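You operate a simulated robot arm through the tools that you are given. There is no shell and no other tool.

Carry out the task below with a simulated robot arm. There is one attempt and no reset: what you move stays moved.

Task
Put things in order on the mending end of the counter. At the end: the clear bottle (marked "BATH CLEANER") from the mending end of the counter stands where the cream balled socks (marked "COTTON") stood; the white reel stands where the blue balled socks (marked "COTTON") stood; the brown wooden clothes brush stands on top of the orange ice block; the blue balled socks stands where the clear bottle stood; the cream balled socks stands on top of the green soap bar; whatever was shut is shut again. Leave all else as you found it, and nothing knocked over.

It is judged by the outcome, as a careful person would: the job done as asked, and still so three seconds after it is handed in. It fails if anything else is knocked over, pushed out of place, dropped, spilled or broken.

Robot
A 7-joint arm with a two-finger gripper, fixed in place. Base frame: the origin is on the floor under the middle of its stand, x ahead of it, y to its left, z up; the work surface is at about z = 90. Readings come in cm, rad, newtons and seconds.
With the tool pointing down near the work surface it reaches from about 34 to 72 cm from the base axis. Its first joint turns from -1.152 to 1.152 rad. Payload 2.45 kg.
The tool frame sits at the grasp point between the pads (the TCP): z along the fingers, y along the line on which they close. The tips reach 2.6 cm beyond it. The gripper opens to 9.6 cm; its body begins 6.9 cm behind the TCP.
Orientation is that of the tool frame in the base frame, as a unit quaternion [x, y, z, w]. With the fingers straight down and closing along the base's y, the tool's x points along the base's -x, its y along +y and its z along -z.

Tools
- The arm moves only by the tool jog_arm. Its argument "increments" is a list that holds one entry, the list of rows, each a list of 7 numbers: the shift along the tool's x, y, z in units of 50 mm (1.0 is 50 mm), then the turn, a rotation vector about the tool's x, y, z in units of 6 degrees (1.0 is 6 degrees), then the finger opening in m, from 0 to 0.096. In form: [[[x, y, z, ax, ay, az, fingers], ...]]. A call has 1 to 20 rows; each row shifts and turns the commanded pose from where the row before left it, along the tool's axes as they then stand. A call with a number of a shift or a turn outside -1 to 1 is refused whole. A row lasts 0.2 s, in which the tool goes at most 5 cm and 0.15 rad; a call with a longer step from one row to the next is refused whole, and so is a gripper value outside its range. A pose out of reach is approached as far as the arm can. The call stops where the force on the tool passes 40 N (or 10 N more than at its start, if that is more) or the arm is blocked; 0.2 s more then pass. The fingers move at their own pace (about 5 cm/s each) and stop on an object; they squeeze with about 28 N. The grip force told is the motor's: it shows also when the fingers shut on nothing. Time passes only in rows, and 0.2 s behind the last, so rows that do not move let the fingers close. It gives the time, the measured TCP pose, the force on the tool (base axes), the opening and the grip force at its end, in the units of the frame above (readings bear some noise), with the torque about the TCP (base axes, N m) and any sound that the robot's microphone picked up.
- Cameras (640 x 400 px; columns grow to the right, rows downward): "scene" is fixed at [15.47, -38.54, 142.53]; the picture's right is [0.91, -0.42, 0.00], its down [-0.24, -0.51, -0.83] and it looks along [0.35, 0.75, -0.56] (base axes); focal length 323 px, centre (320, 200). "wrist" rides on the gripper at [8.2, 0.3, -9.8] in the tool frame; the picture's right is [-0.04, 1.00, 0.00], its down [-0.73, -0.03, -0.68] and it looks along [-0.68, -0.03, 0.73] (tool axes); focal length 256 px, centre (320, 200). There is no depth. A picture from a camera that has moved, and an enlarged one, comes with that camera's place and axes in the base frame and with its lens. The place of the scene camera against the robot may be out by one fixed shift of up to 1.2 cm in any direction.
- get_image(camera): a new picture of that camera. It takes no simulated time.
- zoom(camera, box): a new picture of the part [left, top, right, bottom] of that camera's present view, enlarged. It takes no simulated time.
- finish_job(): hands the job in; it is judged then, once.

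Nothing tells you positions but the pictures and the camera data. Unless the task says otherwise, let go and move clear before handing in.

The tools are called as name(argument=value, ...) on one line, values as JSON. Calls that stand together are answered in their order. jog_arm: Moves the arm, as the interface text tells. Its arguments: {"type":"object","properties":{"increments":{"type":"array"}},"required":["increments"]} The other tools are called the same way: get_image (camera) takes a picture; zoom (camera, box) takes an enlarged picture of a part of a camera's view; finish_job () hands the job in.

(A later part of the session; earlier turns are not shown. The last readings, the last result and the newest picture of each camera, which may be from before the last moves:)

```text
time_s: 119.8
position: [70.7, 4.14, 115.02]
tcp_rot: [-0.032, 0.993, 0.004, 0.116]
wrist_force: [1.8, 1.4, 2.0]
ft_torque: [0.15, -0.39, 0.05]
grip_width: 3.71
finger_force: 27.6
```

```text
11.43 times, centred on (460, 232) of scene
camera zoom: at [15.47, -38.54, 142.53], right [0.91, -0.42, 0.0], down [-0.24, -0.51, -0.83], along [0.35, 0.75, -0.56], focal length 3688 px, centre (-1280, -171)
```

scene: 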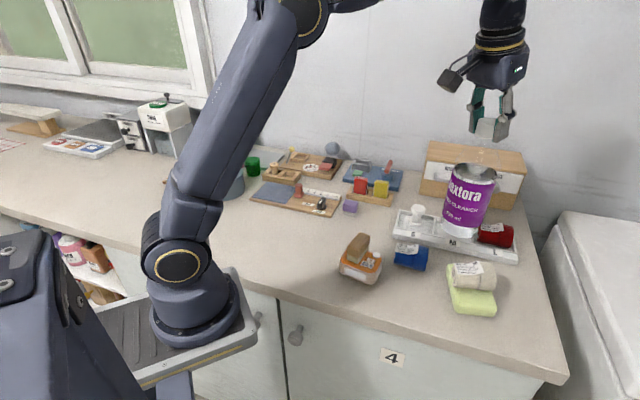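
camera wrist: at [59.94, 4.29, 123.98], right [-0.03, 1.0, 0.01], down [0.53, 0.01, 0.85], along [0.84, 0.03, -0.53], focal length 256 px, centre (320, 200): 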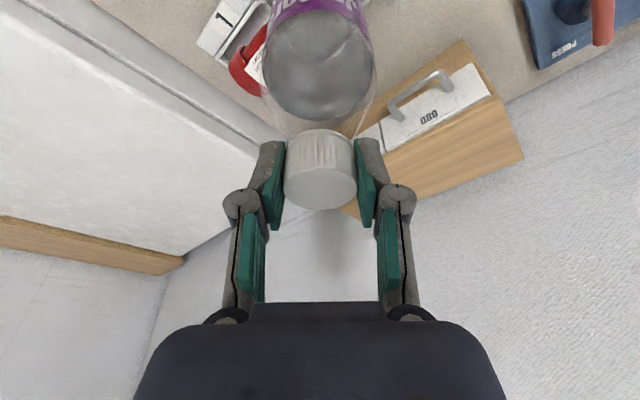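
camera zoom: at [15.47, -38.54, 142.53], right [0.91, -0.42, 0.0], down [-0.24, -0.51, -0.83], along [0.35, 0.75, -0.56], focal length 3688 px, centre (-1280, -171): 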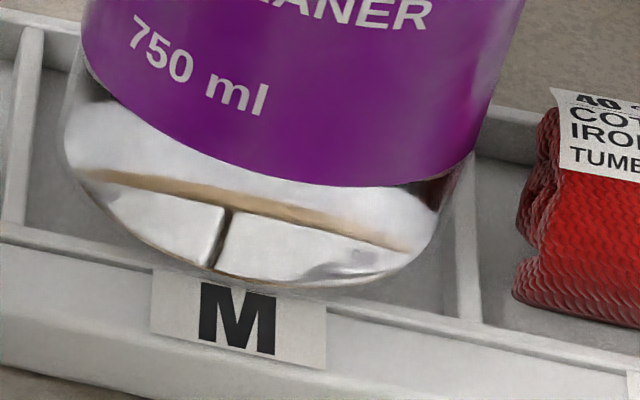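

jog_arm(increments=[[[0, 0, 0, 0, 0, 0, 0.04], [0, 0, 0, 0, 0, 0, 0.042], [0, 0, 0, 0, 0, 0, 0.042]]])

zoom(camera="scene", box=[435, 215, 485, 250])

zoom(camera="scene", box=[420, 110, 520, 250])

zoom(camera="wrist", box=[220, 0, 420, 220])

```text
time_s: 120.6
position: [70.76, 4.14, 115.13]
tcp_rot: [-0.032, 0.993, 0.004, 0.115]
wrist_force: [0.3, 1.3, -0.2]
ft_torque: [0.0, 0.0, -0.02]
grip_width: 4.28
finger_force: 0.5
```

```text
11.43 times, centred on (460, 232) of scene
camera zoom: at [15.48, -38.54, 142.53], right [0.91, -0.42, 0.0], down [-0.24, -0.51, -0.83], along [0.35, 0.75, -0.56], focal length 3688 px, centre (-1280, -171)
```

zoom: 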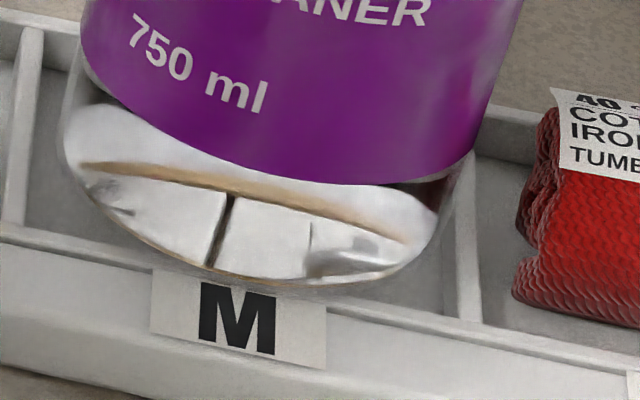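

```text
2.86 times, centred on (470, 180) of scene
camera zoom: at [15.48, -38.54, 142.53], right [0.91, -0.42, 0.0], down [-0.24, -0.51, -0.83], along [0.35, 0.75, -0.56], focal length 922 px, centre (-109, 257)
```

zoom: 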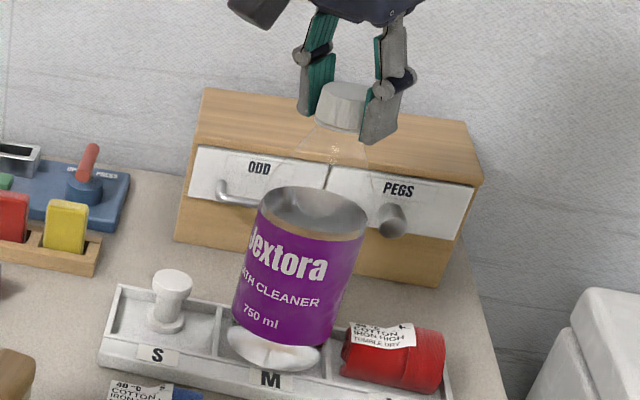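

```text
1.82 times, centred on (320, 110) of wrist
camera zoom: at [60.61, 3.76, 122.76], right [-0.03, 1.0, 0.01], down [0.56, 0.01, 0.83], along [0.83, 0.03, -0.56], focal length 465 px, centre (320, 364)
```

zoom: 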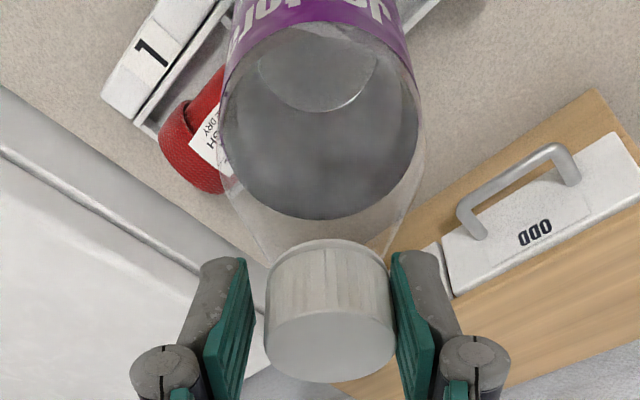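

The bottle is tipping slightly back onto the finger, so it still rests mainly on the front rim. I'll open a bit more in a small step so it can settle onto the back rim, watching the force.

jog_arm(increments=[[[0, 0, 0, 0, 0, 0, 0.0445], [0, 0, 0, 0, 0, 0, 0.0445]]])

zoom(camera="wrist", box=[220, 0, 420, 220])

zoom(camera="scene", box=[435, 215, 485, 250])

```text
time_s: 121.2
position: [70.77, 4.02, 115.27]
tcp_rot: [-0.032, 0.993, 0.004, 0.115]
wrist_force: [0.5, 0.5, -1.2]
ft_torque: [0.02, -0.01, -0.02]
grip_width: 4.5
finger_force: 0.8
```

```text
1.82 times, centred on (320, 110) of wrist
camera zoom: at [60.61, 3.76, 122.77], right [-0.03, 1.0, 0.01], down [0.56, 0.01, 0.83], along [0.83, 0.03, -0.56], focal length 465 px, centre (320, 364)
```

zoom: 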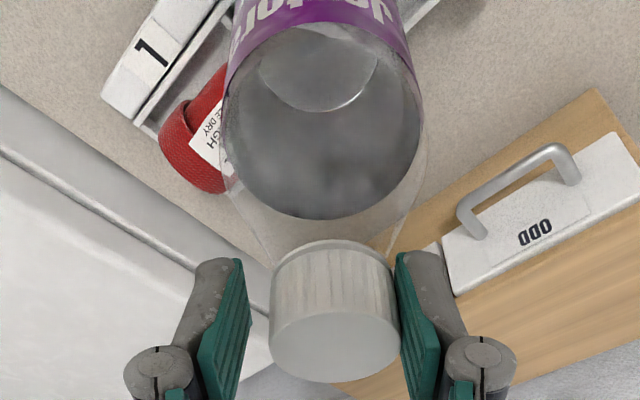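

```text
11.43 times, centred on (460, 232) of scene
camera zoom: at [15.47, -38.54, 142.53], right [0.91, -0.42, 0.0], down [-0.24, -0.51, -0.83], along [0.35, 0.75, -0.56], focal length 3688 px, centre (-1280, -171)
```

zoom: 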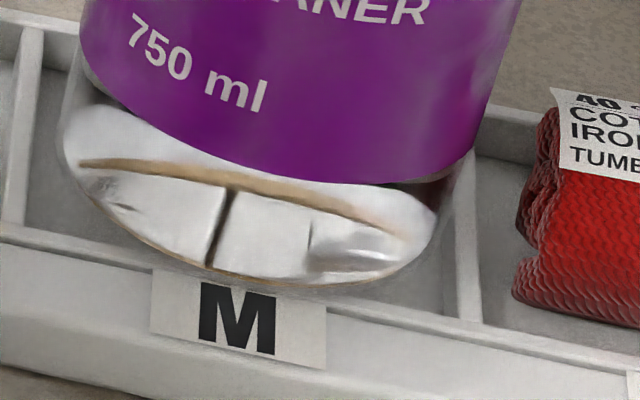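

zoom(camera="scene", box=[420, 150, 520, 250])

zoom(camera="scene", box=[440, 115, 520, 165])

```text
4.00 times, centred on (470, 200) of scene
camera zoom: at [15.47, -38.54, 142.53], right [0.91, -0.42, 0.0], down [-0.24, -0.51, -0.83], along [0.35, 0.75, -0.56], focal length 1291 px, centre (-280, 200)
```

zoom: 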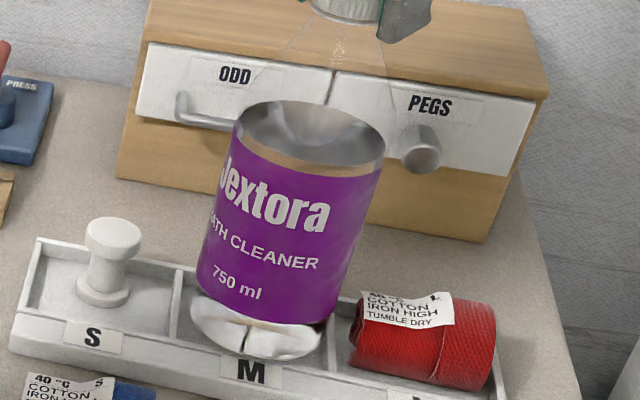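

```text
8.00 times, centred on (480, 140) of scene
camera zoom: at [15.47, -38.54, 142.53], right [0.91, -0.42, 0.0], down [-0.24, -0.51, -0.83], along [0.35, 0.75, -0.56], focal length 2582 px, centre (-960, 680)
```

zoom: 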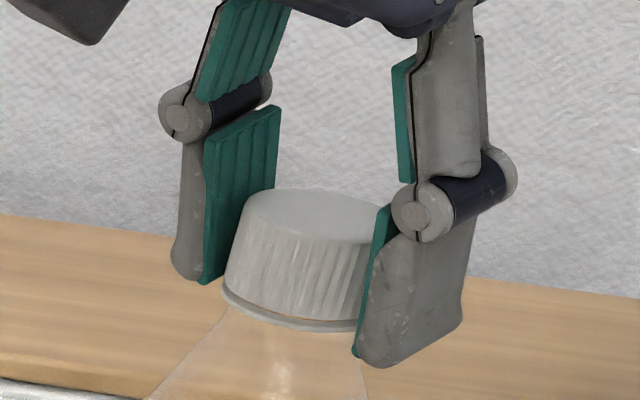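

jog_arm(increments=[[[0, 0, 0, 0, 0, 0, 0.047], [0, 0, 0, 0, 0, 0, 0.047]]])

zoom(camera="wrist", box=[220, 0, 420, 220])

zoom(camera="scene", box=[435, 215, 485, 250])

```text
time_s: 121.8
position: [70.71, 4.1, 115.18]
tcp_rot: [-0.032, 0.993, 0.004, 0.115]
wrist_force: [1.2, 0.7, 1.0]
ft_torque: [-0.04, 0.01, -0.01]
grip_width: 4.74
finger_force: 0.6
```

```text
1.82 times, centred on (320, 110) of wrist
camera zoom: at [60.61, 3.76, 122.76], right [-0.03, 1.0, 0.01], down [0.56, 0.01, 0.83], along [0.83, 0.03, -0.56], focal length 465 px, centre (320, 364)
```

zoom: 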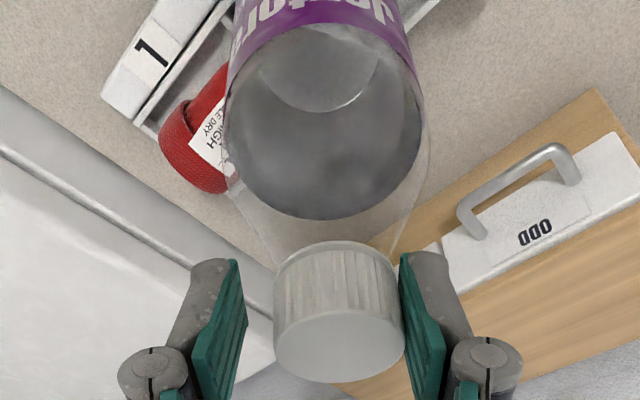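

```text
11.43 times, centred on (460, 232) of scene
camera zoom: at [15.47, -38.54, 142.53], right [0.91, -0.42, 0.0], down [-0.24, -0.51, -0.83], along [0.35, 0.75, -0.56], focal length 3688 px, centre (-1280, -171)
```

zoom: 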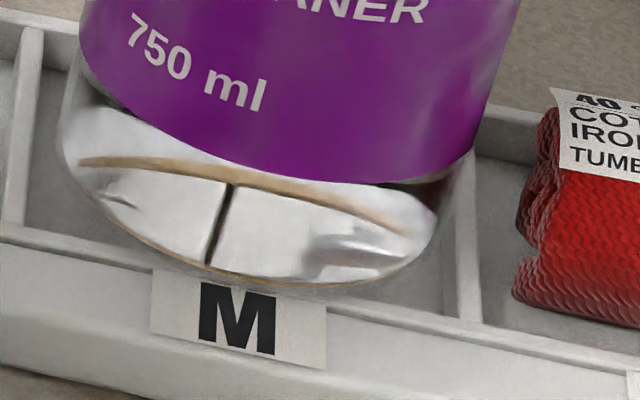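

The bottle keeps following the finger, so the back edge isn't quite on the back rim. I'll re-grip it, lift slightly, shift about 2 mm toward the back and set it down again.

jog_arm(increments=[[[0, 0, 0, 0, 0, 0, 0.044], [0, 0, 0, 0, 0, 0, 0.041], [0, 0, 0, 0, 0, 0, 0.0], [0, 0, 0, 0, 0, 0, 0.0], [0, 0, 0, 0, 0, 0, 0.0]]])

zoom(camera="wrist", box=[220, 0, 420, 220])

zoom(camera="scene", box=[435, 215, 485, 250])

```text
time_s: 123.0
position: [70.67, 4.17, 115.08]
tcp_rot: [-0.032, 0.993, 0.004, 0.116]
wrist_force: [0.3, 1.0, 1.3]
ft_torque: [0.02, 0.01, 0.03]
grip_width: 3.74
finger_force: 27.9
```

```text
1.82 times, centred on (320, 110) of wrist
camera zoom: at [60.61, 3.76, 122.77], right [-0.03, 1.0, 0.01], down [0.56, 0.01, 0.83], along [0.83, 0.03, -0.56], focal length 465 px, centre (320, 364)
```

zoom: 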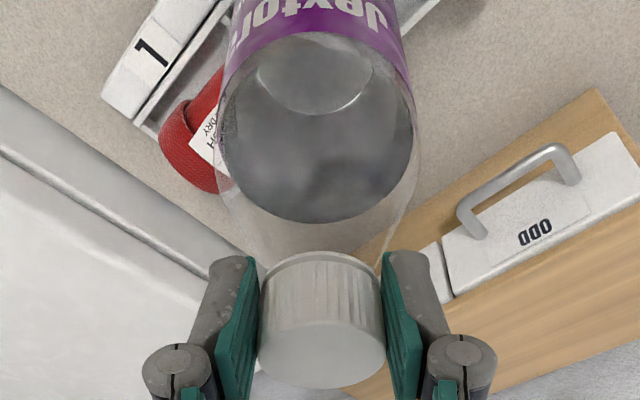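

```text
11.43 times, centred on (460, 232) of scene
camera zoom: at [15.47, -38.54, 142.53], right [0.91, -0.42, 0.0], down [-0.24, -0.51, -0.83], along [0.35, 0.75, -0.56], focal length 3688 px, centre (-1280, -171)
```

zoom: 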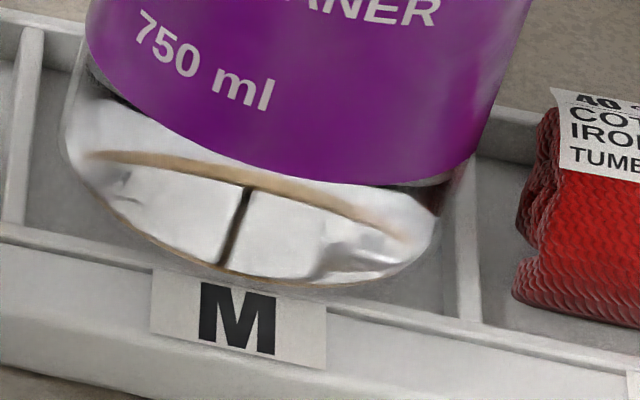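

jog_arm(increments=[[[-0.0115, 0, -0.0487, 0, 0, 0, 0.0], [-0.0115, 0, -0.0487, 0, 0, 0, 0.0], [0, 0, 0, 0, -0.165, 0, 0.0], [0, 0, 0, 0, -0.165, 0, 0.0], [0.0593, 0.01, -0.0162, 0, 0, 0, 0.0], [0.0593, 0.01, -0.0162, 0, 0, 0, 0.0], [0, 0, 0, 0, 0, 0, 0.0]]])

zoom(camera="scene", box=[430, 205, 490, 255])

zoom(camera="scene", box=[440, 115, 520, 165])

zoom(camera="wrist", box=[220, 0, 420, 220])

```text
time_s: 124.6
position: [70.12, 4.3, 115.53]
tcp_rot: [-0.032, 0.991, 0.005, 0.133]
wrist_force: [0.6, 0.3, -5.1]
ft_torque: [0.01, 0.05, -0.02]
grip_width: 3.75
finger_force: 28.5
```

```text
8.00 times, centred on (460, 230) of scene
camera zoom: at [15.49, -38.54, 142.53], right [0.91, -0.42, 0.0], down [-0.24, -0.51, -0.83], along [0.35, 0.75, -0.56], focal length 2582 px, centre (-800, -40)
```

zoom: 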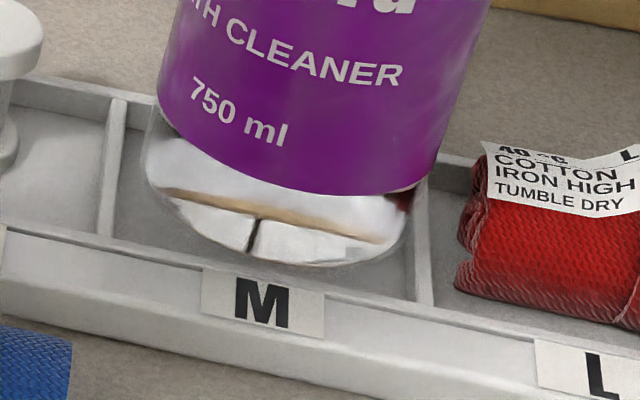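

```text
8.00 times, centred on (480, 140) of scene
camera zoom: at [15.49, -38.54, 142.53], right [0.91, -0.42, 0.0], down [-0.24, -0.51, -0.83], along [0.35, 0.75, -0.56], focal length 2582 px, centre (-960, 680)
```

zoom: 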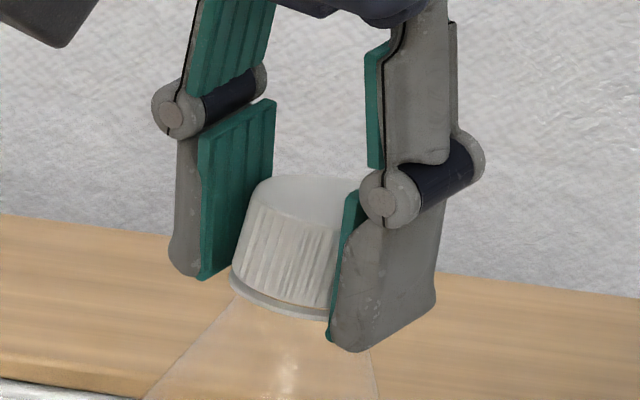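

```text
1.82 times, centred on (320, 110) of wrist
camera zoom: at [59.71, 3.8, 122.85], right [-0.03, 1.0, 0.01], down [0.53, 0.01, 0.85], along [0.85, 0.03, -0.53], focal length 465 px, centre (320, 364)
```

zoom: 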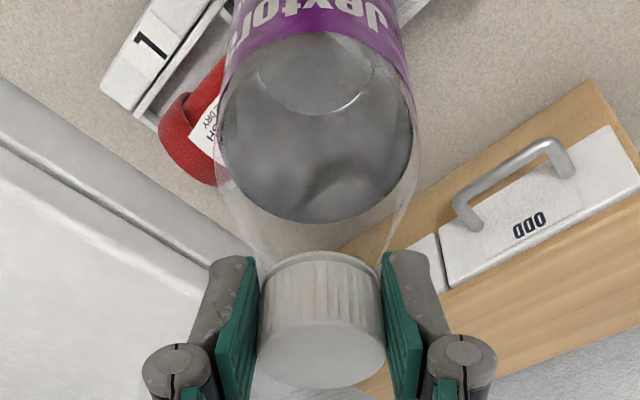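

jog_arm(increments=[[[-0.0246, 0.0224, 0.0067, 0, 0, 0, 0.0], [0.0185, 0, 0.0675, 0, 0, 0, 0.0], [0, 0, 0, 0, 0, 0, 0.0]]])

zoom(camera="scene", box=[435, 215, 485, 250])

```text
time_s: 125.4
position: [70.26, 4.22, 115.22]
tcp_rot: [-0.032, 0.991, 0.005, 0.132]
wrist_force: [0.5, -0.2, -6.6]
ft_torque: [-0.02, 0.05, 0.01]
grip_width: 3.73
finger_force: 28.4
```

```text
11.43 times, centred on (460, 232) of scene
camera zoom: at [15.49, -38.54, 142.53], right [0.91, -0.42, 0.0], down [-0.24, -0.51, -0.83], along [0.35, 0.75, -0.56], focal length 3688 px, centre (-1280, -171)
```

zoom: 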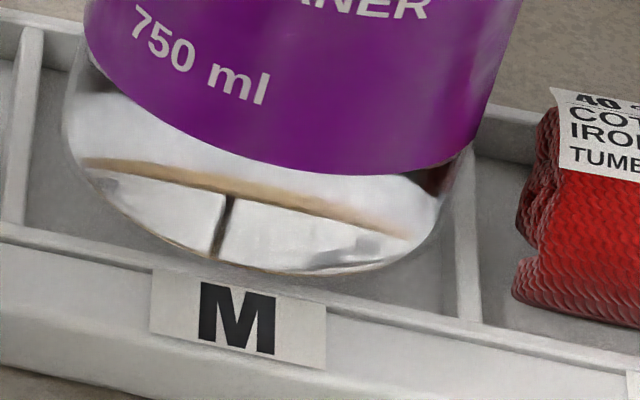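

jog_arm(increments=[[[0.006, 0, 0.0222, 0, 0, 0, 0.0], [0.003, 0, 0.0111, 0, 0, 0, 0.0], [0, 0, 0, 0, 0, 0, 0.0]]])

zoom(camera="scene", box=[435, 215, 485, 250])

```text
time_s: 126.2
position: [70.24, 4.24, 115.13]
tcp_rot: [-0.032, 0.991, 0.004, 0.133]
wrist_force: [-1.0, -0.2, 0.4]
ft_torque: [-0.15, 0.5, -0.06]
grip_width: 3.72
finger_force: 27.8
```

```text
11.43 times, centred on (460, 232) of scene
camera zoom: at [15.47, -38.54, 142.53], right [0.91, -0.42, 0.0], down [-0.24, -0.51, -0.83], along [0.35, 0.75, -0.56], focal length 3688 px, centre (-1280, -171)
```

zoom: 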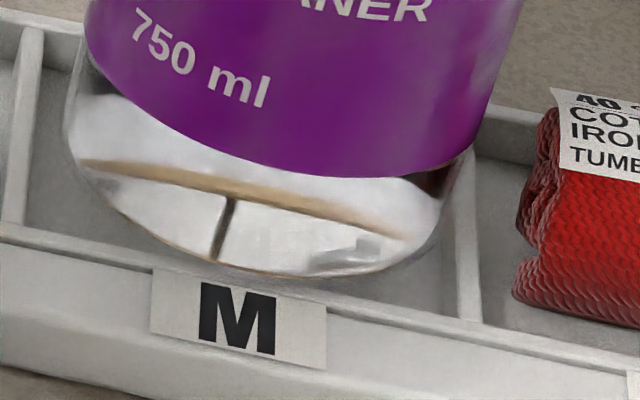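

Contact is still on the front rim only, which means the base's front edge sits slightly low (the top leans toward the front). I'll lift 3 mm, tip the top back about 1°, re-centre and touch down again.

jog_arm(increments=[[[-0.0158, 0, -0.0579, 0, 0, 0, 0.0], [0, 0, 0, 0.074, 0.077, -0.02, 0.0], [0, 0, 0, 0.074, 0.077, -0.02, 0.0], [-0.033, 0.03, 0.0085, 0, 0, 0, 0.0], [-0.033, 0.03, 0.0085, 0, 0, 0, 0.0], [0, 0, 0, 0, 0, 0, 0.0]]])

zoom(camera="scene", box=[435, 215, 485, 250])

zoom(camera="wrist", box=[220, 0, 420, 220])

```text
time_s: 127.6
position: [70.6, 4.56, 115.4]
tcp_rot: [-0.033, 0.992, -0.005, 0.125]
wrist_force: [-0.3, -0.4, -6.2]
ft_torque: [-0.03, 0.03, 0.0]
grip_width: 3.73
finger_force: 28.2
```

```text
11.43 times, centred on (460, 232) of scene
camera zoom: at [15.49, -38.54, 142.53], right [0.91, -0.42, 0.0], down [-0.24, -0.51, -0.83], along [0.35, 0.75, -0.56], focal length 3688 px, centre (-1280, -171)
```

zoom: 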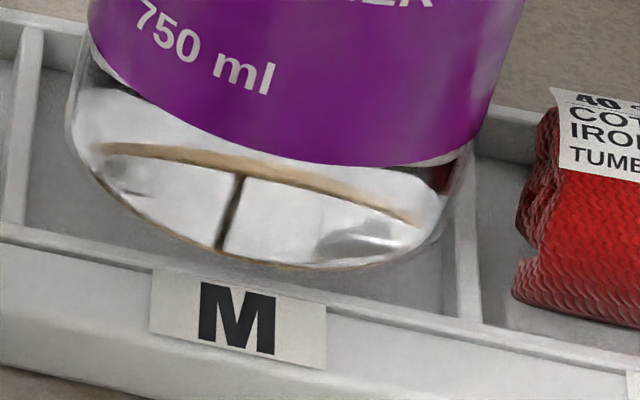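

```text
1.82 times, centred on (320, 110) of wrist
camera zoom: at [60.27, 4.32, 122.83], right [-0.03, 1.0, -0.01], down [0.54, 0.02, 0.84], along [0.84, 0.02, -0.54], focal length 465 px, centre (320, 364)
```

zoom: 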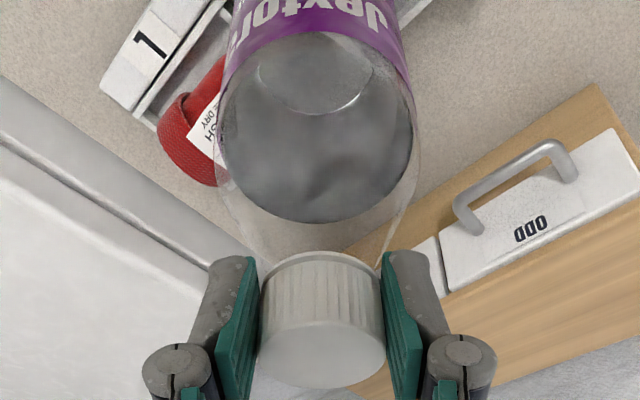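

jog_arm(increments=[[[0.01, -0.01, 0.0482, 0, 0, 0, 0.0], [0.003, -0.004, 0.0111, 0, 0, 0, 0.0], [0, 0, 0, 0, 0, 0, 0.0]]])

zoom(camera="scene", box=[435, 215, 485, 250])

```text
time_s: 128.4
position: [70.69, 4.56, 115.13]
tcp_rot: [-0.033, 0.991, -0.004, 0.126]
wrist_force: [-0.2, -0.6, -5.3]
ft_torque: [0.02, 0.03, -0.03]
grip_width: 3.75
finger_force: 28.2
```

```text
11.43 times, centred on (460, 232) of scene
camera zoom: at [15.49, -38.54, 142.53], right [0.91, -0.42, 0.0], down [-0.24, -0.51, -0.83], along [0.35, 0.75, -0.56], focal length 3688 px, centre (-1280, -171)
```

zoom: 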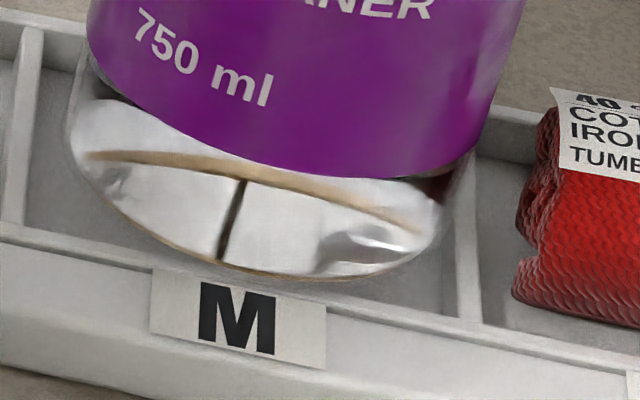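

jog_arm(increments=[[[0.005, -0.002, 0.0193, 0, 0, 0, 0.0], [0, 0, 0, 0, 0, 0, 0.0]]])

jog_arm(increments=[[[0, 0, 0, 0, 0, 0, 0.0]]])

zoom(camera="scene", box=[435, 215, 485, 250])

```text
time_s: 129.0
position: [70.61, 4.57, 115.04]
tcp_rot: [-0.034, 0.992, -0.004, 0.125]
wrist_force: [-2.0, 1.5, 0.5]
ft_torque: [-0.04, 0.5, -0.08]
grip_width: 3.73
finger_force: 27.4
```

```text
time_s: 129.4
position: [70.52, 4.49, 115.1]
tcp_rot: [-0.034, 0.991, -0.004, 0.126]
wrist_force: [-1.5, 0.6, 3.1]
ft_torque: [-0.04, 0.47, -0.1]
grip_width: 3.71
finger_force: 28.0
```

```text
11.43 times, centred on (460, 232) of scene
camera zoom: at [15.46, -38.54, 142.53], right [0.91, -0.42, 0.0], down [-0.24, -0.51, -0.83], along [0.35, 0.75, -0.56], focal length 3688 px, centre (-1280, -171)
```

zoom: 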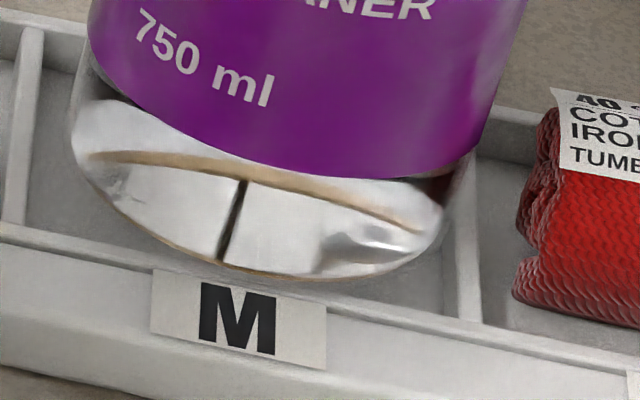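

jog_arm(increments=[[[0, 0, 0, 0, 0, 0, 0.04], [0, 0, 0, 0, 0, 0, 0.042], [0, 0, 0, 0, 0, 0, 0.042]]])

zoom(camera="wrist", box=[220, 0, 420, 220])

zoom(camera="scene", box=[435, 215, 485, 250])

```text
time_s: 130.2
position: [70.51, 4.63, 115.1]
tcp_rot: [-0.034, 0.991, -0.005, 0.126]
wrist_force: [0.1, 0.8, -1.0]
ft_torque: [0.0, 0.0, 0.02]
grip_width: 4.25
finger_force: 1.0
```

```text
1.82 times, centred on (320, 110) of wrist
camera zoom: at [60.3, 4.3, 122.46], right [-0.03, 1.0, -0.01], down [0.54, 0.02, 0.84], along [0.84, 0.02, -0.54], focal length 465 px, centre (320, 364)
```

zoom: 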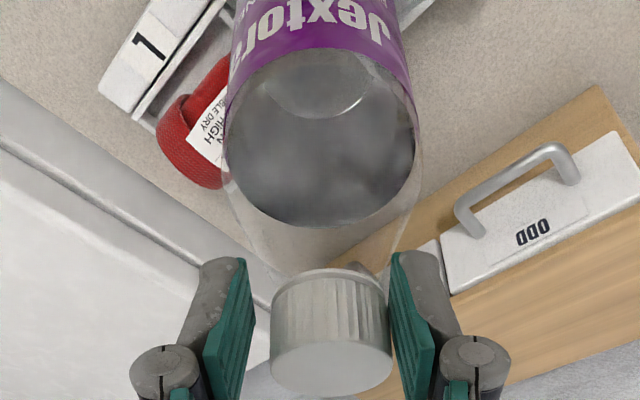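

```text
11.43 times, centred on (460, 232) of scene
camera zoom: at [15.48, -38.54, 142.53], right [0.91, -0.42, 0.0], down [-0.24, -0.51, -0.83], along [0.35, 0.75, -0.56], focal length 3688 px, centre (-1280, -171)
```

zoom: 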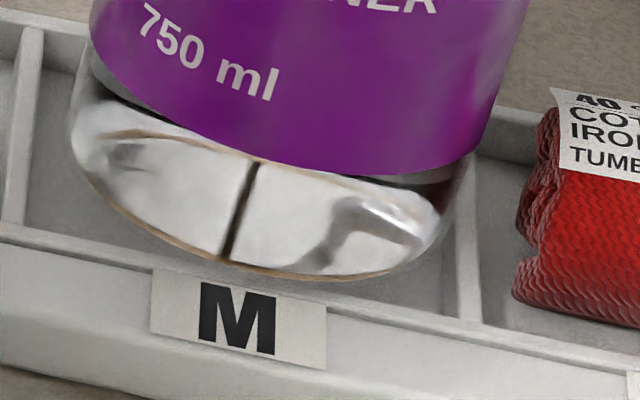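

The bottle is leaning back about 3° while caged, so something at the front is holding it higher than the back. I'll look closely at the tray's end profile to understand rim heights.

zoom(camera="scene", box=[385, 200, 435, 250])

zoom(camera="scene", box=[470, 225, 530, 275])

zoom(camera="scene", box=[415, 200, 500, 265])

```text
8.00 times, centred on (410, 225) of scene
camera zoom: at [15.48, -38.54, 142.53], right [0.91, -0.42, 0.0], down [-0.24, -0.51, -0.83], along [0.35, 0.75, -0.56], focal length 2582 px, centre (-400, 0)
```

zoom: 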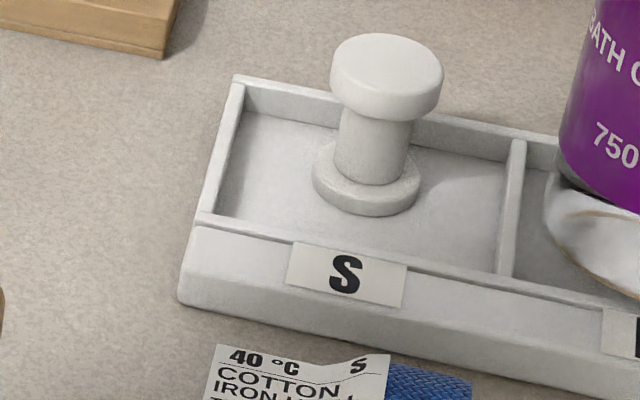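

```text
8.00 times, centred on (500, 250) of scene
camera zoom: at [15.48, -38.54, 142.53], right [0.91, -0.42, 0.0], down [-0.24, -0.51, -0.83], along [0.35, 0.75, -0.56], focal length 2582 px, centre (-1120, -200)
```

zoom: 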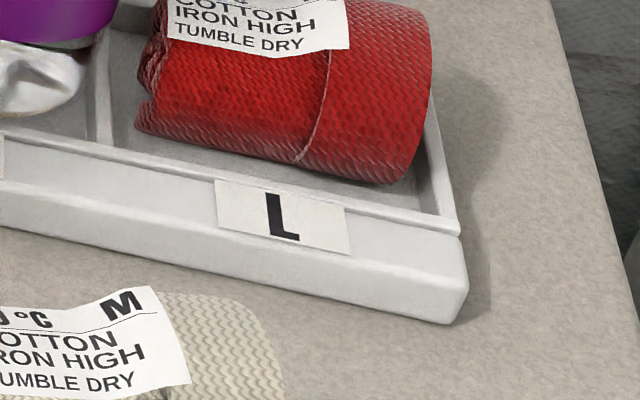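

```text
6.15 times, centred on (458, 232) of scene
camera zoom: at [15.48, -38.54, 142.53], right [0.91, -0.42, 0.0], down [-0.24, -0.51, -0.83], along [0.35, 0.75, -0.56], focal length 1986 px, centre (-526, 0)
```

zoom: 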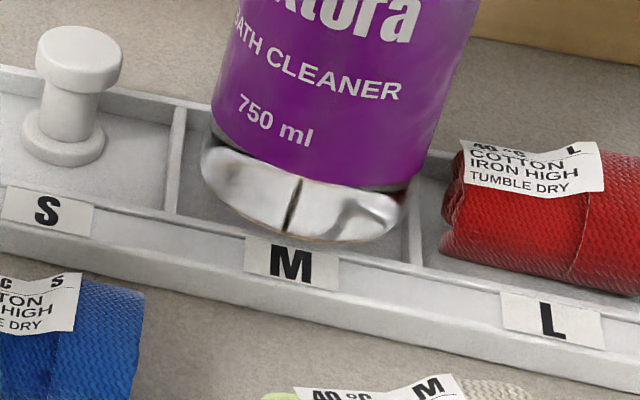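

The tray walls are thin and the bottle's clear base is wider than the slot, so I want a proper re-grip before deciding. I'll re-centre the fingers on the cap while it is still caged, then grip it again.

jog_arm(increments=[[[-0.1, 0, 0.026, 0, 0, 0, 0.0425], [-0.11, 0, 0.028, 0, 0, 0, 0.0425]]])

zoom(camera="wrist", box=[220, 0, 420, 220])

```text
time_s: 130.8
position: [71.78, 4.59, 115.04]
tcp_rot: [-0.034, 0.992, -0.004, 0.125]
wrist_force: [-0.3, -0.1, 0.9]
ft_torque: [-0.01, -0.01, 0.01]
grip_width: 4.28
finger_force: 0.0
```

```text
1.82 times, centred on (320, 110) of wrist
camera zoom: at [61.45, 4.31, 122.44], right [-0.03, 1.0, -0.01], down [0.54, 0.02, 0.84], along [0.84, 0.02, -0.54], focal length 465 px, centre (320, 364)
```

zoom: 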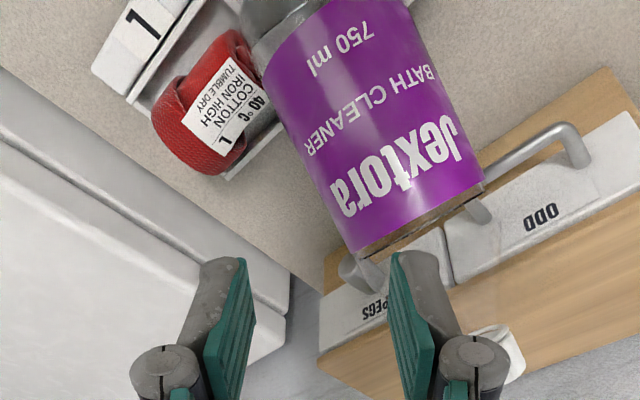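

The bottle has slipped out of the cage and fallen back against the drawer cabinet. I'll look at the scene before doing anything else.

get_image(camera="scene")

zoom(camera="scene", box=[400, 120, 550, 280])

get_image(camera="wrist")

```text
taken
```

scene: 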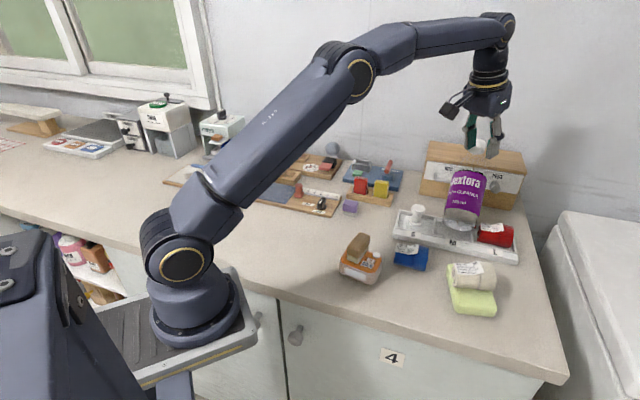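

```text
2.50 times, centred on (475, 200) of scene
camera zoom: at [15.47, -38.54, 142.53], right [0.91, -0.42, 0.0], down [-0.24, -0.51, -0.83], along [0.35, 0.75, -0.56], focal length 807 px, centre (-68, 200)
```

zoom: 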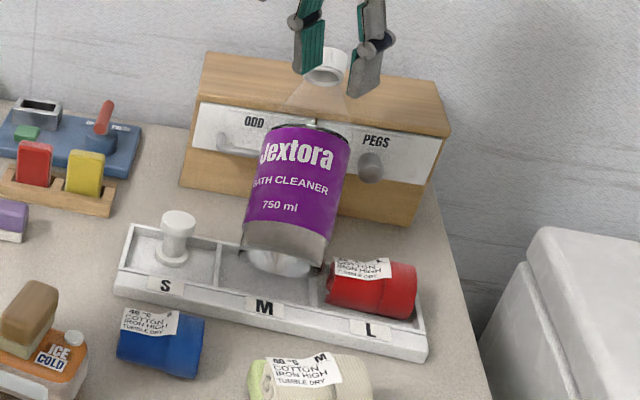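

```text
taken
camera wrist: at [61.45, 4.31, 122.44], right [-0.03, 1.0, -0.01], down [0.54, 0.02, 0.84], along [0.84, 0.02, -0.54], focal length 256 px, centre (320, 200)
```

wrist: 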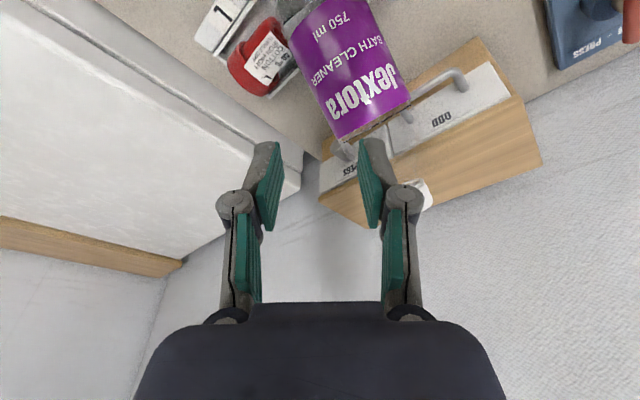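

zoom(camera="wrist", box=[260, 0, 480, 240])

zoom(camera="scene", box=[435, 130, 505, 240])

```text
1.67 times, centred on (370, 120) of wrist
camera zoom: at [61.45, 4.31, 122.44], right [-0.03, 1.0, -0.01], down [0.54, 0.02, 0.84], along [0.84, 0.02, -0.54], focal length 427 px, centre (237, 333)
```

zoom: 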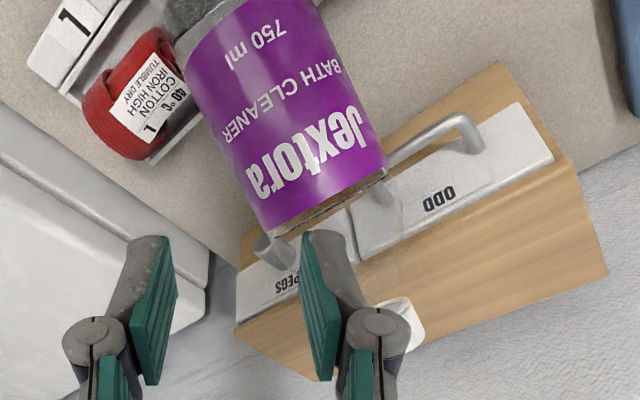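

```text
3.64 times, centred on (470, 185) of scene
camera zoom: at [15.47, -38.54, 142.53], right [0.91, -0.42, 0.0], down [-0.24, -0.51, -0.83], along [0.35, 0.75, -0.56], focal length 1174 px, centre (-226, 254)
```

zoom: 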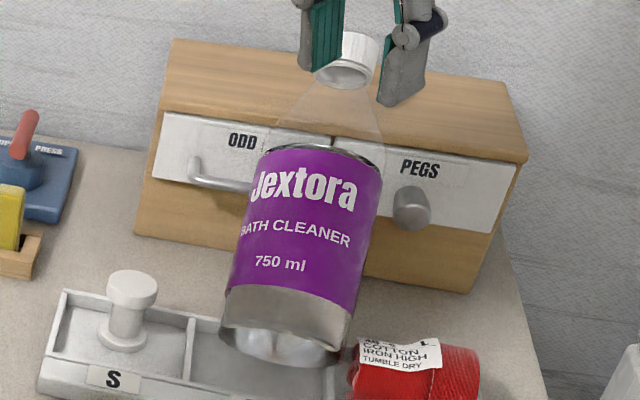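

The bottle is leaning back on the drawer cabinet, cap still on and nothing else disturbed as far as I can see. I'll back the hand away, then finish placing the blue socks at the bottle's old spot to clear space, and then recover the bottle carefully.

jog_arm(increments=[[[-0.1, 0, -0.39, 0, 0, 0, 0.05], [-0.1, 0, -0.39, 0, 0, 0, 0.05], [0.72, 0, -0.18, 0, 0, 0, 0.05], [0.72, 0, -0.18, 0, 0, 0, 0.05], [0.72, 0, -0.18, 0, 0, 0, 0.05], [0, 0, 0, -0.148, 0, 0.04, 0.06], [0, 0, 0, 0, 0.8, 0, 0.07], [0, 0, 0, 0, 0.8, 0, 0.08], [0, 0, 0, 0, 0.8, 0, 0.085]]])

get_image(camera="wrist")

get_image(camera="scene")

```text
time_s: 132.8
position: [60.57, 4.04, 119.01]
tcp_rot: [-0.032, 0.999, 0.001, -0.001]
wrist_force: [-0.2, -0.5, 0.1]
ft_torque: [-0.02, 0.03, 0.02]
grip_width: 8.51
finger_force: 0.1
```

```text
taken
camera wrist: at [52.46, 3.71, 128.8], right [-0.03, 1.0, 0.0], down [0.73, 0.02, 0.68], along [0.68, 0.02, -0.74], focal length 256 px, centre (320, 200)
```

wrist: 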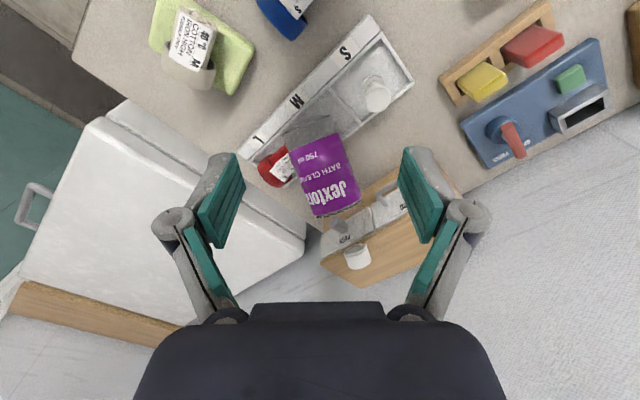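

```text
taken
```

scene: 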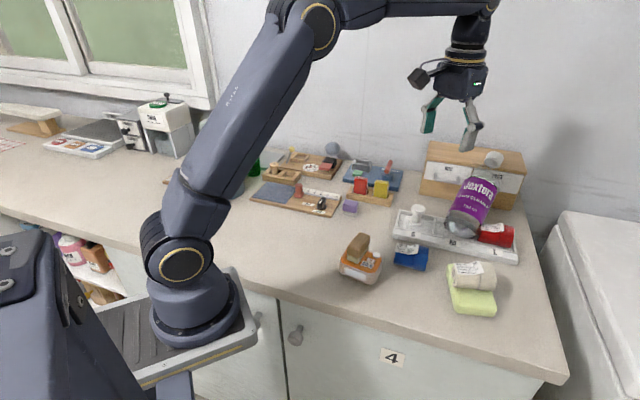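

zoom(camera="wrist", box=[220, 60, 440, 290])

zoom(camera="scene", box=[410, 130, 540, 270])

```text
1.74 times, centred on (330, 175) of wrist
camera zoom: at [52.46, 3.71, 128.8], right [-0.03, 1.0, 0.0], down [0.73, 0.02, 0.68], along [0.68, 0.02, -0.74], focal length 445 px, centre (303, 244)
```

zoom: 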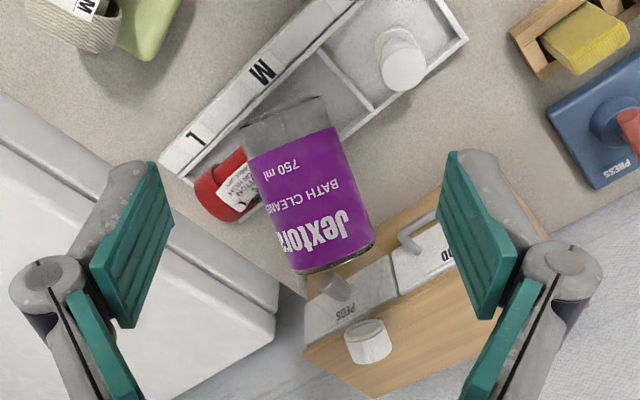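

```text
2.86 times, centred on (475, 200) of scene
camera zoom: at [15.47, -38.54, 142.53], right [0.91, -0.42, 0.0], down [-0.24, -0.51, -0.83], along [0.35, 0.75, -0.56], focal length 922 px, centre (-123, 200)
```

zoom: 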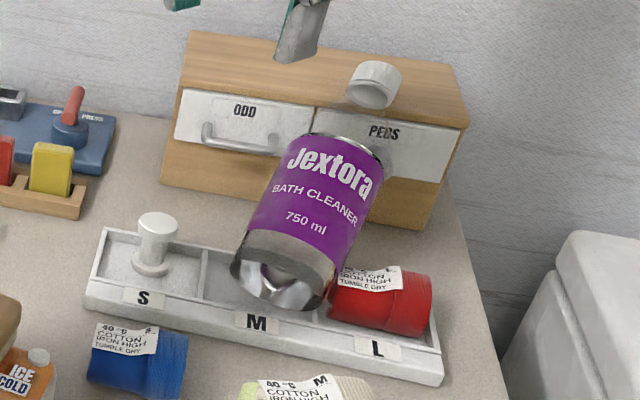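

The bottle now rests stably on the PEGS knob with its cap at about (86, 10.5, 105); the red socks are still in place. I'll first deal with the blue socks to free the working area: turning to -45° and moving above them.

jog_arm(increments=[[[0.3, 0, 0, 0, 0, 0, 0.085], [0, 0, 0, 0, 0, 1, 0.085], [0, 0, 0, 0, 0, 1, 0.085], [0, 0, 0, 0, 0, 1, 0.085], [0, 0, 0, 0, 0, 1, 0.085], [0, 0, 0, 0, 0, 1, 0.085], [0, 0, 0, 0, 0, 1, 0.085], [0, 0, 0, 0, 0, 1, 0.085], [0, 0, 0, 0, 0, 1, 0.085], [0, 0, 0, 0, 0, 0.1, 0.085]]])

get_image(camera="wrist")

```text
time_s: 135.0
position: [59.02, 3.9, 119.08]
tcp_rot: [0.383, 0.924, 0.001, 0.0]
wrist_force: [-0.5, 0.5, -0.8]
ft_torque: [-0.01, -0.01, -0.03]
grip_width: 8.53
finger_force: 0.1
```

```text
taken
camera wrist: at [53.57, 9.83, 128.77], right [0.73, 0.68, 0.0], down [0.5, -0.54, 0.68], along [0.46, -0.5, -0.73], focal length 256 px, centre (320, 200)
```

wrist: 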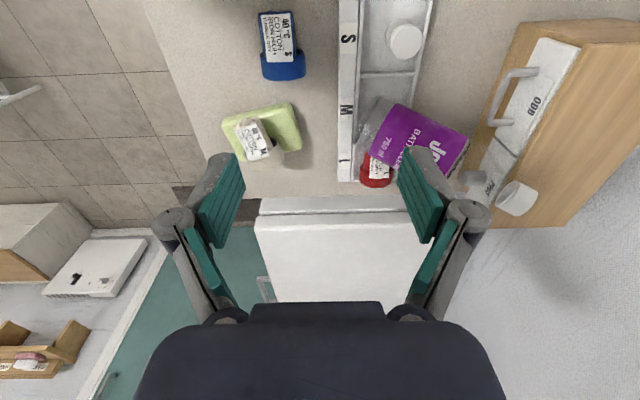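

jog_arm(increments=[[[-0.018, -0.245, 0.6, 0, 0, 0, 0.085], [-0.018, -0.245, 0.6, 0, 0, 0, 0.085], [-0.018, -0.245, 0.6, 0, 0, 0, 0.085], [-0.018, -0.245, 0.6, 0, 0, 0, 0.085], [0, 0, 0.5, 0, 0, 0, 0.085]]])

get_image(camera="wrist")

```text
time_s: 136.2
position: [55.9, 0.05, 104.4]
tcp_rot: [0.382, 0.924, 0.001, 0.0]
wrist_force: [-0.3, 0.7, -1.0]
ft_torque: [-0.03, 0.07, 0.01]
grip_width: 8.47
finger_force: 0.1
```

```text
taken
camera wrist: at [50.45, 6.08, 114.24], right [0.73, 0.68, 0.0], down [0.5, -0.54, 0.68], along [0.46, -0.5, -0.73], focal length 256 px, centre (320, 200)
```

wrist: 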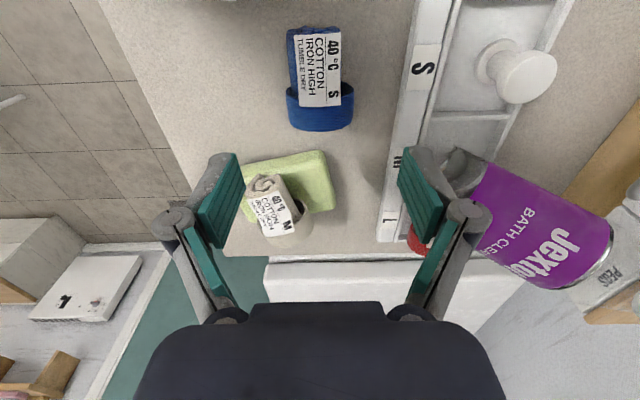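

jog_arm(increments=[[[0, 0, 0.6, 0, 0, 0, 0.085], [0, 0, 0.7, 0, 0, 0, 0.085], [0, 0, 0.4, 0, 0, 0, 0.085], [0, 0, 0.2, 0, 0, 0, 0.085], [0, 0, 0, 0, 0, 0, 0.07], [0, 0, 0, 0, 0, 0, 0.06], [0, 0, 0, 0, 0, 0, 0.02], [0, 0, 0, 0, 0, 0, 0.02], [0, 0, 0, 0, 0, 0, 0.02], [0, 0, 0, 0, 0, 0, 0.02]]])

get_image(camera="wrist")

```text
time_s: 138.4
position: [55.91, 0.14, 95.11]
tcp_rot: [0.382, 0.924, 0.0, -0.001]
wrist_force: [-0.5, 0.3, -0.2]
ft_torque: [-0.01, 0.05, 0.02]
grip_width: 4.74
finger_force: 27.9
```

```text
taken
camera wrist: at [50.43, 6.12, 104.87], right [0.73, 0.68, 0.0], down [0.5, -0.54, 0.68], along [0.46, -0.5, -0.73], focal length 256 px, centre (320, 200)
```

wrist: 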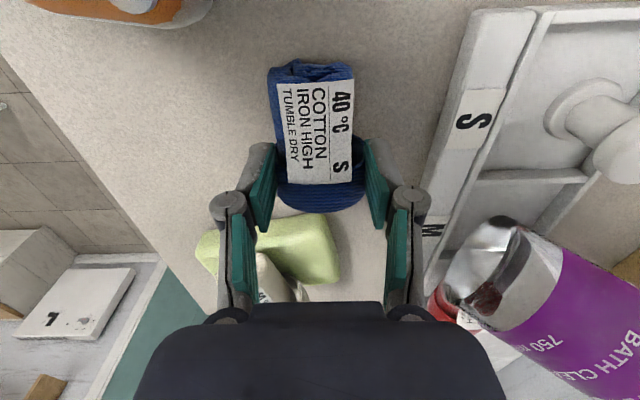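

jog_arm(increments=[[[0, 0, -0.06, 0, 0, 0, 0.02], [0, 0, -0.12, 0, 0, 0, 0.02], [0, 0, -0.2, 0, 0, 0, 0.02], [0, 0, -0.4, 0, 0, 0, 0.02], [0, 0, -0.6, 0, 0, 0, 0.02], [0, 0, -0.6, 0, 0, 0, 0.02], [0, 0, -0.3, 0, 0, 0, 0.02], [0.4, 0, 0, 0, 0, 0, 0.02], [0.7, -0.014, 0, 0, 0, 0, 0.02], [0.7, -0.014, 0, 0, 0, 0, 0.02], [0.7, -0.014, 0, 0, 0, 0, 0.02], [0.7, -0.014, 0, 0, 0, 0, 0.02], [0.7, -0.014, 0, 0, 0, 0, 0.02], [0.7, -0.014, 0, 0, 0, 0, 0.02], [0.7, -0.014, 0, 0, 0, 0, 0.02], [0.7, -0.014, 0, 0, 0, 0, 0.02], [0.38, 0, 0, 0, 0, 0, 0.02]]])

get_image(camera="wrist")

get_image(camera="scene")

```text
time_s: 142.0
position: [32.87, 22.23, 106.32]
tcp_rot: [0.382, 0.924, 0.0, 0.0]
wrist_force: [0.4, 0.2, -0.3]
ft_torque: [0.01, 0.0, -0.01]
grip_width: 4.77
finger_force: 28.9
```

```text
taken
camera wrist: at [27.47, 28.32, 116.04], right [0.73, 0.68, 0.0], down [0.5, -0.54, 0.68], along [0.46, -0.5, -0.73], focal length 256 px, centre (320, 200)
```

wrist: 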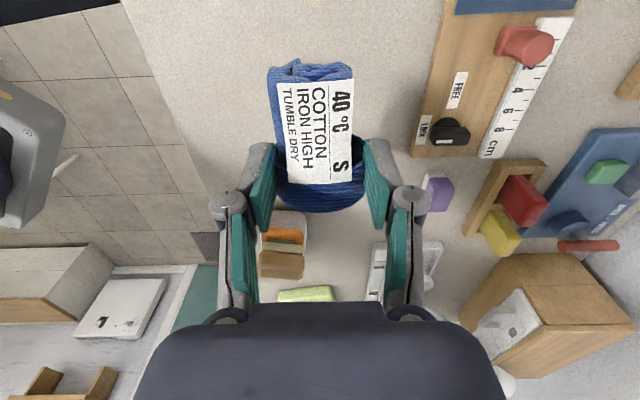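

```text
taken
```

scene: 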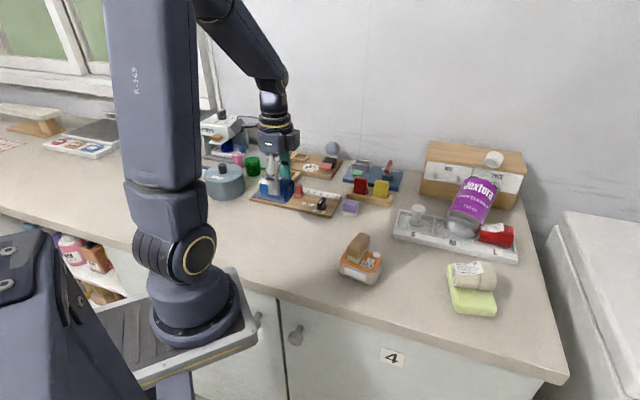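

jog_arm(increments=[[[0, 0, 0.4, 0, 0, 0, 0.02], [0, 0, 0.6, 0, 0, 0, 0.02], [0, 0, 0.6, 0, 0, 0, 0.02], [0, 0, 0.3, 0, 0, 0, 0.02], [0, 0, 0.14, 0, 0, 0, 0.02]]])

get_image(camera="wrist")

zoom(camera="scene", box=[220, 140, 340, 250])

```text
time_s: 143.2
position: [32.98, 22.24, 96.04]
tcp_rot: [0.381, 0.924, 0.001, 0.0]
wrist_force: [-0.2, 0.6, -0.6]
ft_torque: [0.04, 0.02, 0.0]
grip_width: 4.72
finger_force: 27.7
```

```text
taken
camera wrist: at [27.49, 28.3, 105.91], right [0.73, 0.68, 0.0], down [0.5, -0.54, 0.68], along [0.46, -0.5, -0.73], focal length 256 px, centre (320, 200)
```

wrist: 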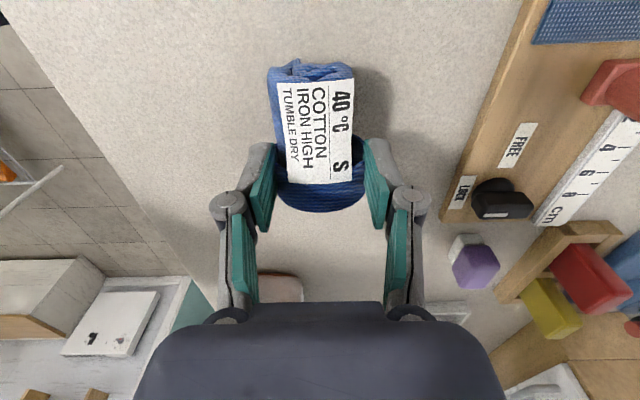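

```text
3.64 times, centred on (280, 195) of scene
camera zoom: at [15.47, -38.54, 142.53], right [0.91, -0.42, 0.0], down [-0.24, -0.51, -0.83], along [0.35, 0.75, -0.56], focal length 1174 px, centre (466, 218)
```

zoom: 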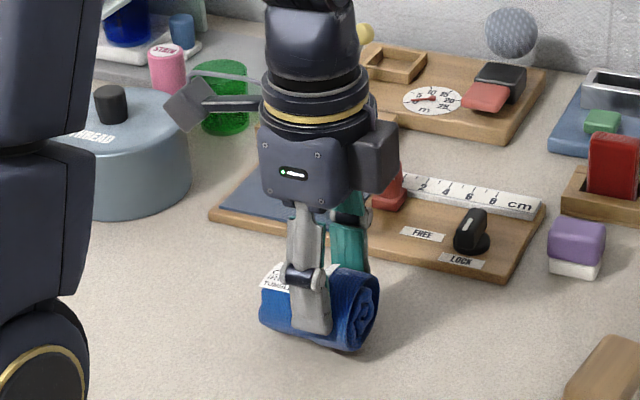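

jog_arm(increments=[[[0, 0, 0.1, 0, 0, 0, 0.02], [0, 0, 0.06, 0, 0, 0, 0.02], [0, 0, 0.03, 0, 0, 0, 0.02]]])

```text
time_s: 144.0
position: [32.92, 22.18, 95.12]
tcp_rot: [0.382, 0.924, 0.0, 0.0]
wrist_force: [0.1, -0.3, -0.3]
ft_torque: [0.01, 0.04, 0.04]
grip_width: 4.77
finger_force: 27.8
```

jog_arm(increments=[[[0, 0, 0.03, 0, 0, 0, 0.02], [0, 0, 0.02, 0, 0, 0, 0.02]]])

```text
time_s: 144.6
position: [32.93, 22.16, 95.04]
tcp_rot: [0.382, 0.924, 0.0, -0.001]
wrist_force: [-4.1, -2.7, 11.8]
ft_torque: [-0.07, 0.21, 0.03]
grip_width: 4.76
finger_force: 28.1
stopped in row 2: the force on the tool passed its limit at 44 N (the readings are from after the stop); the commanded pose is now the measured one
```

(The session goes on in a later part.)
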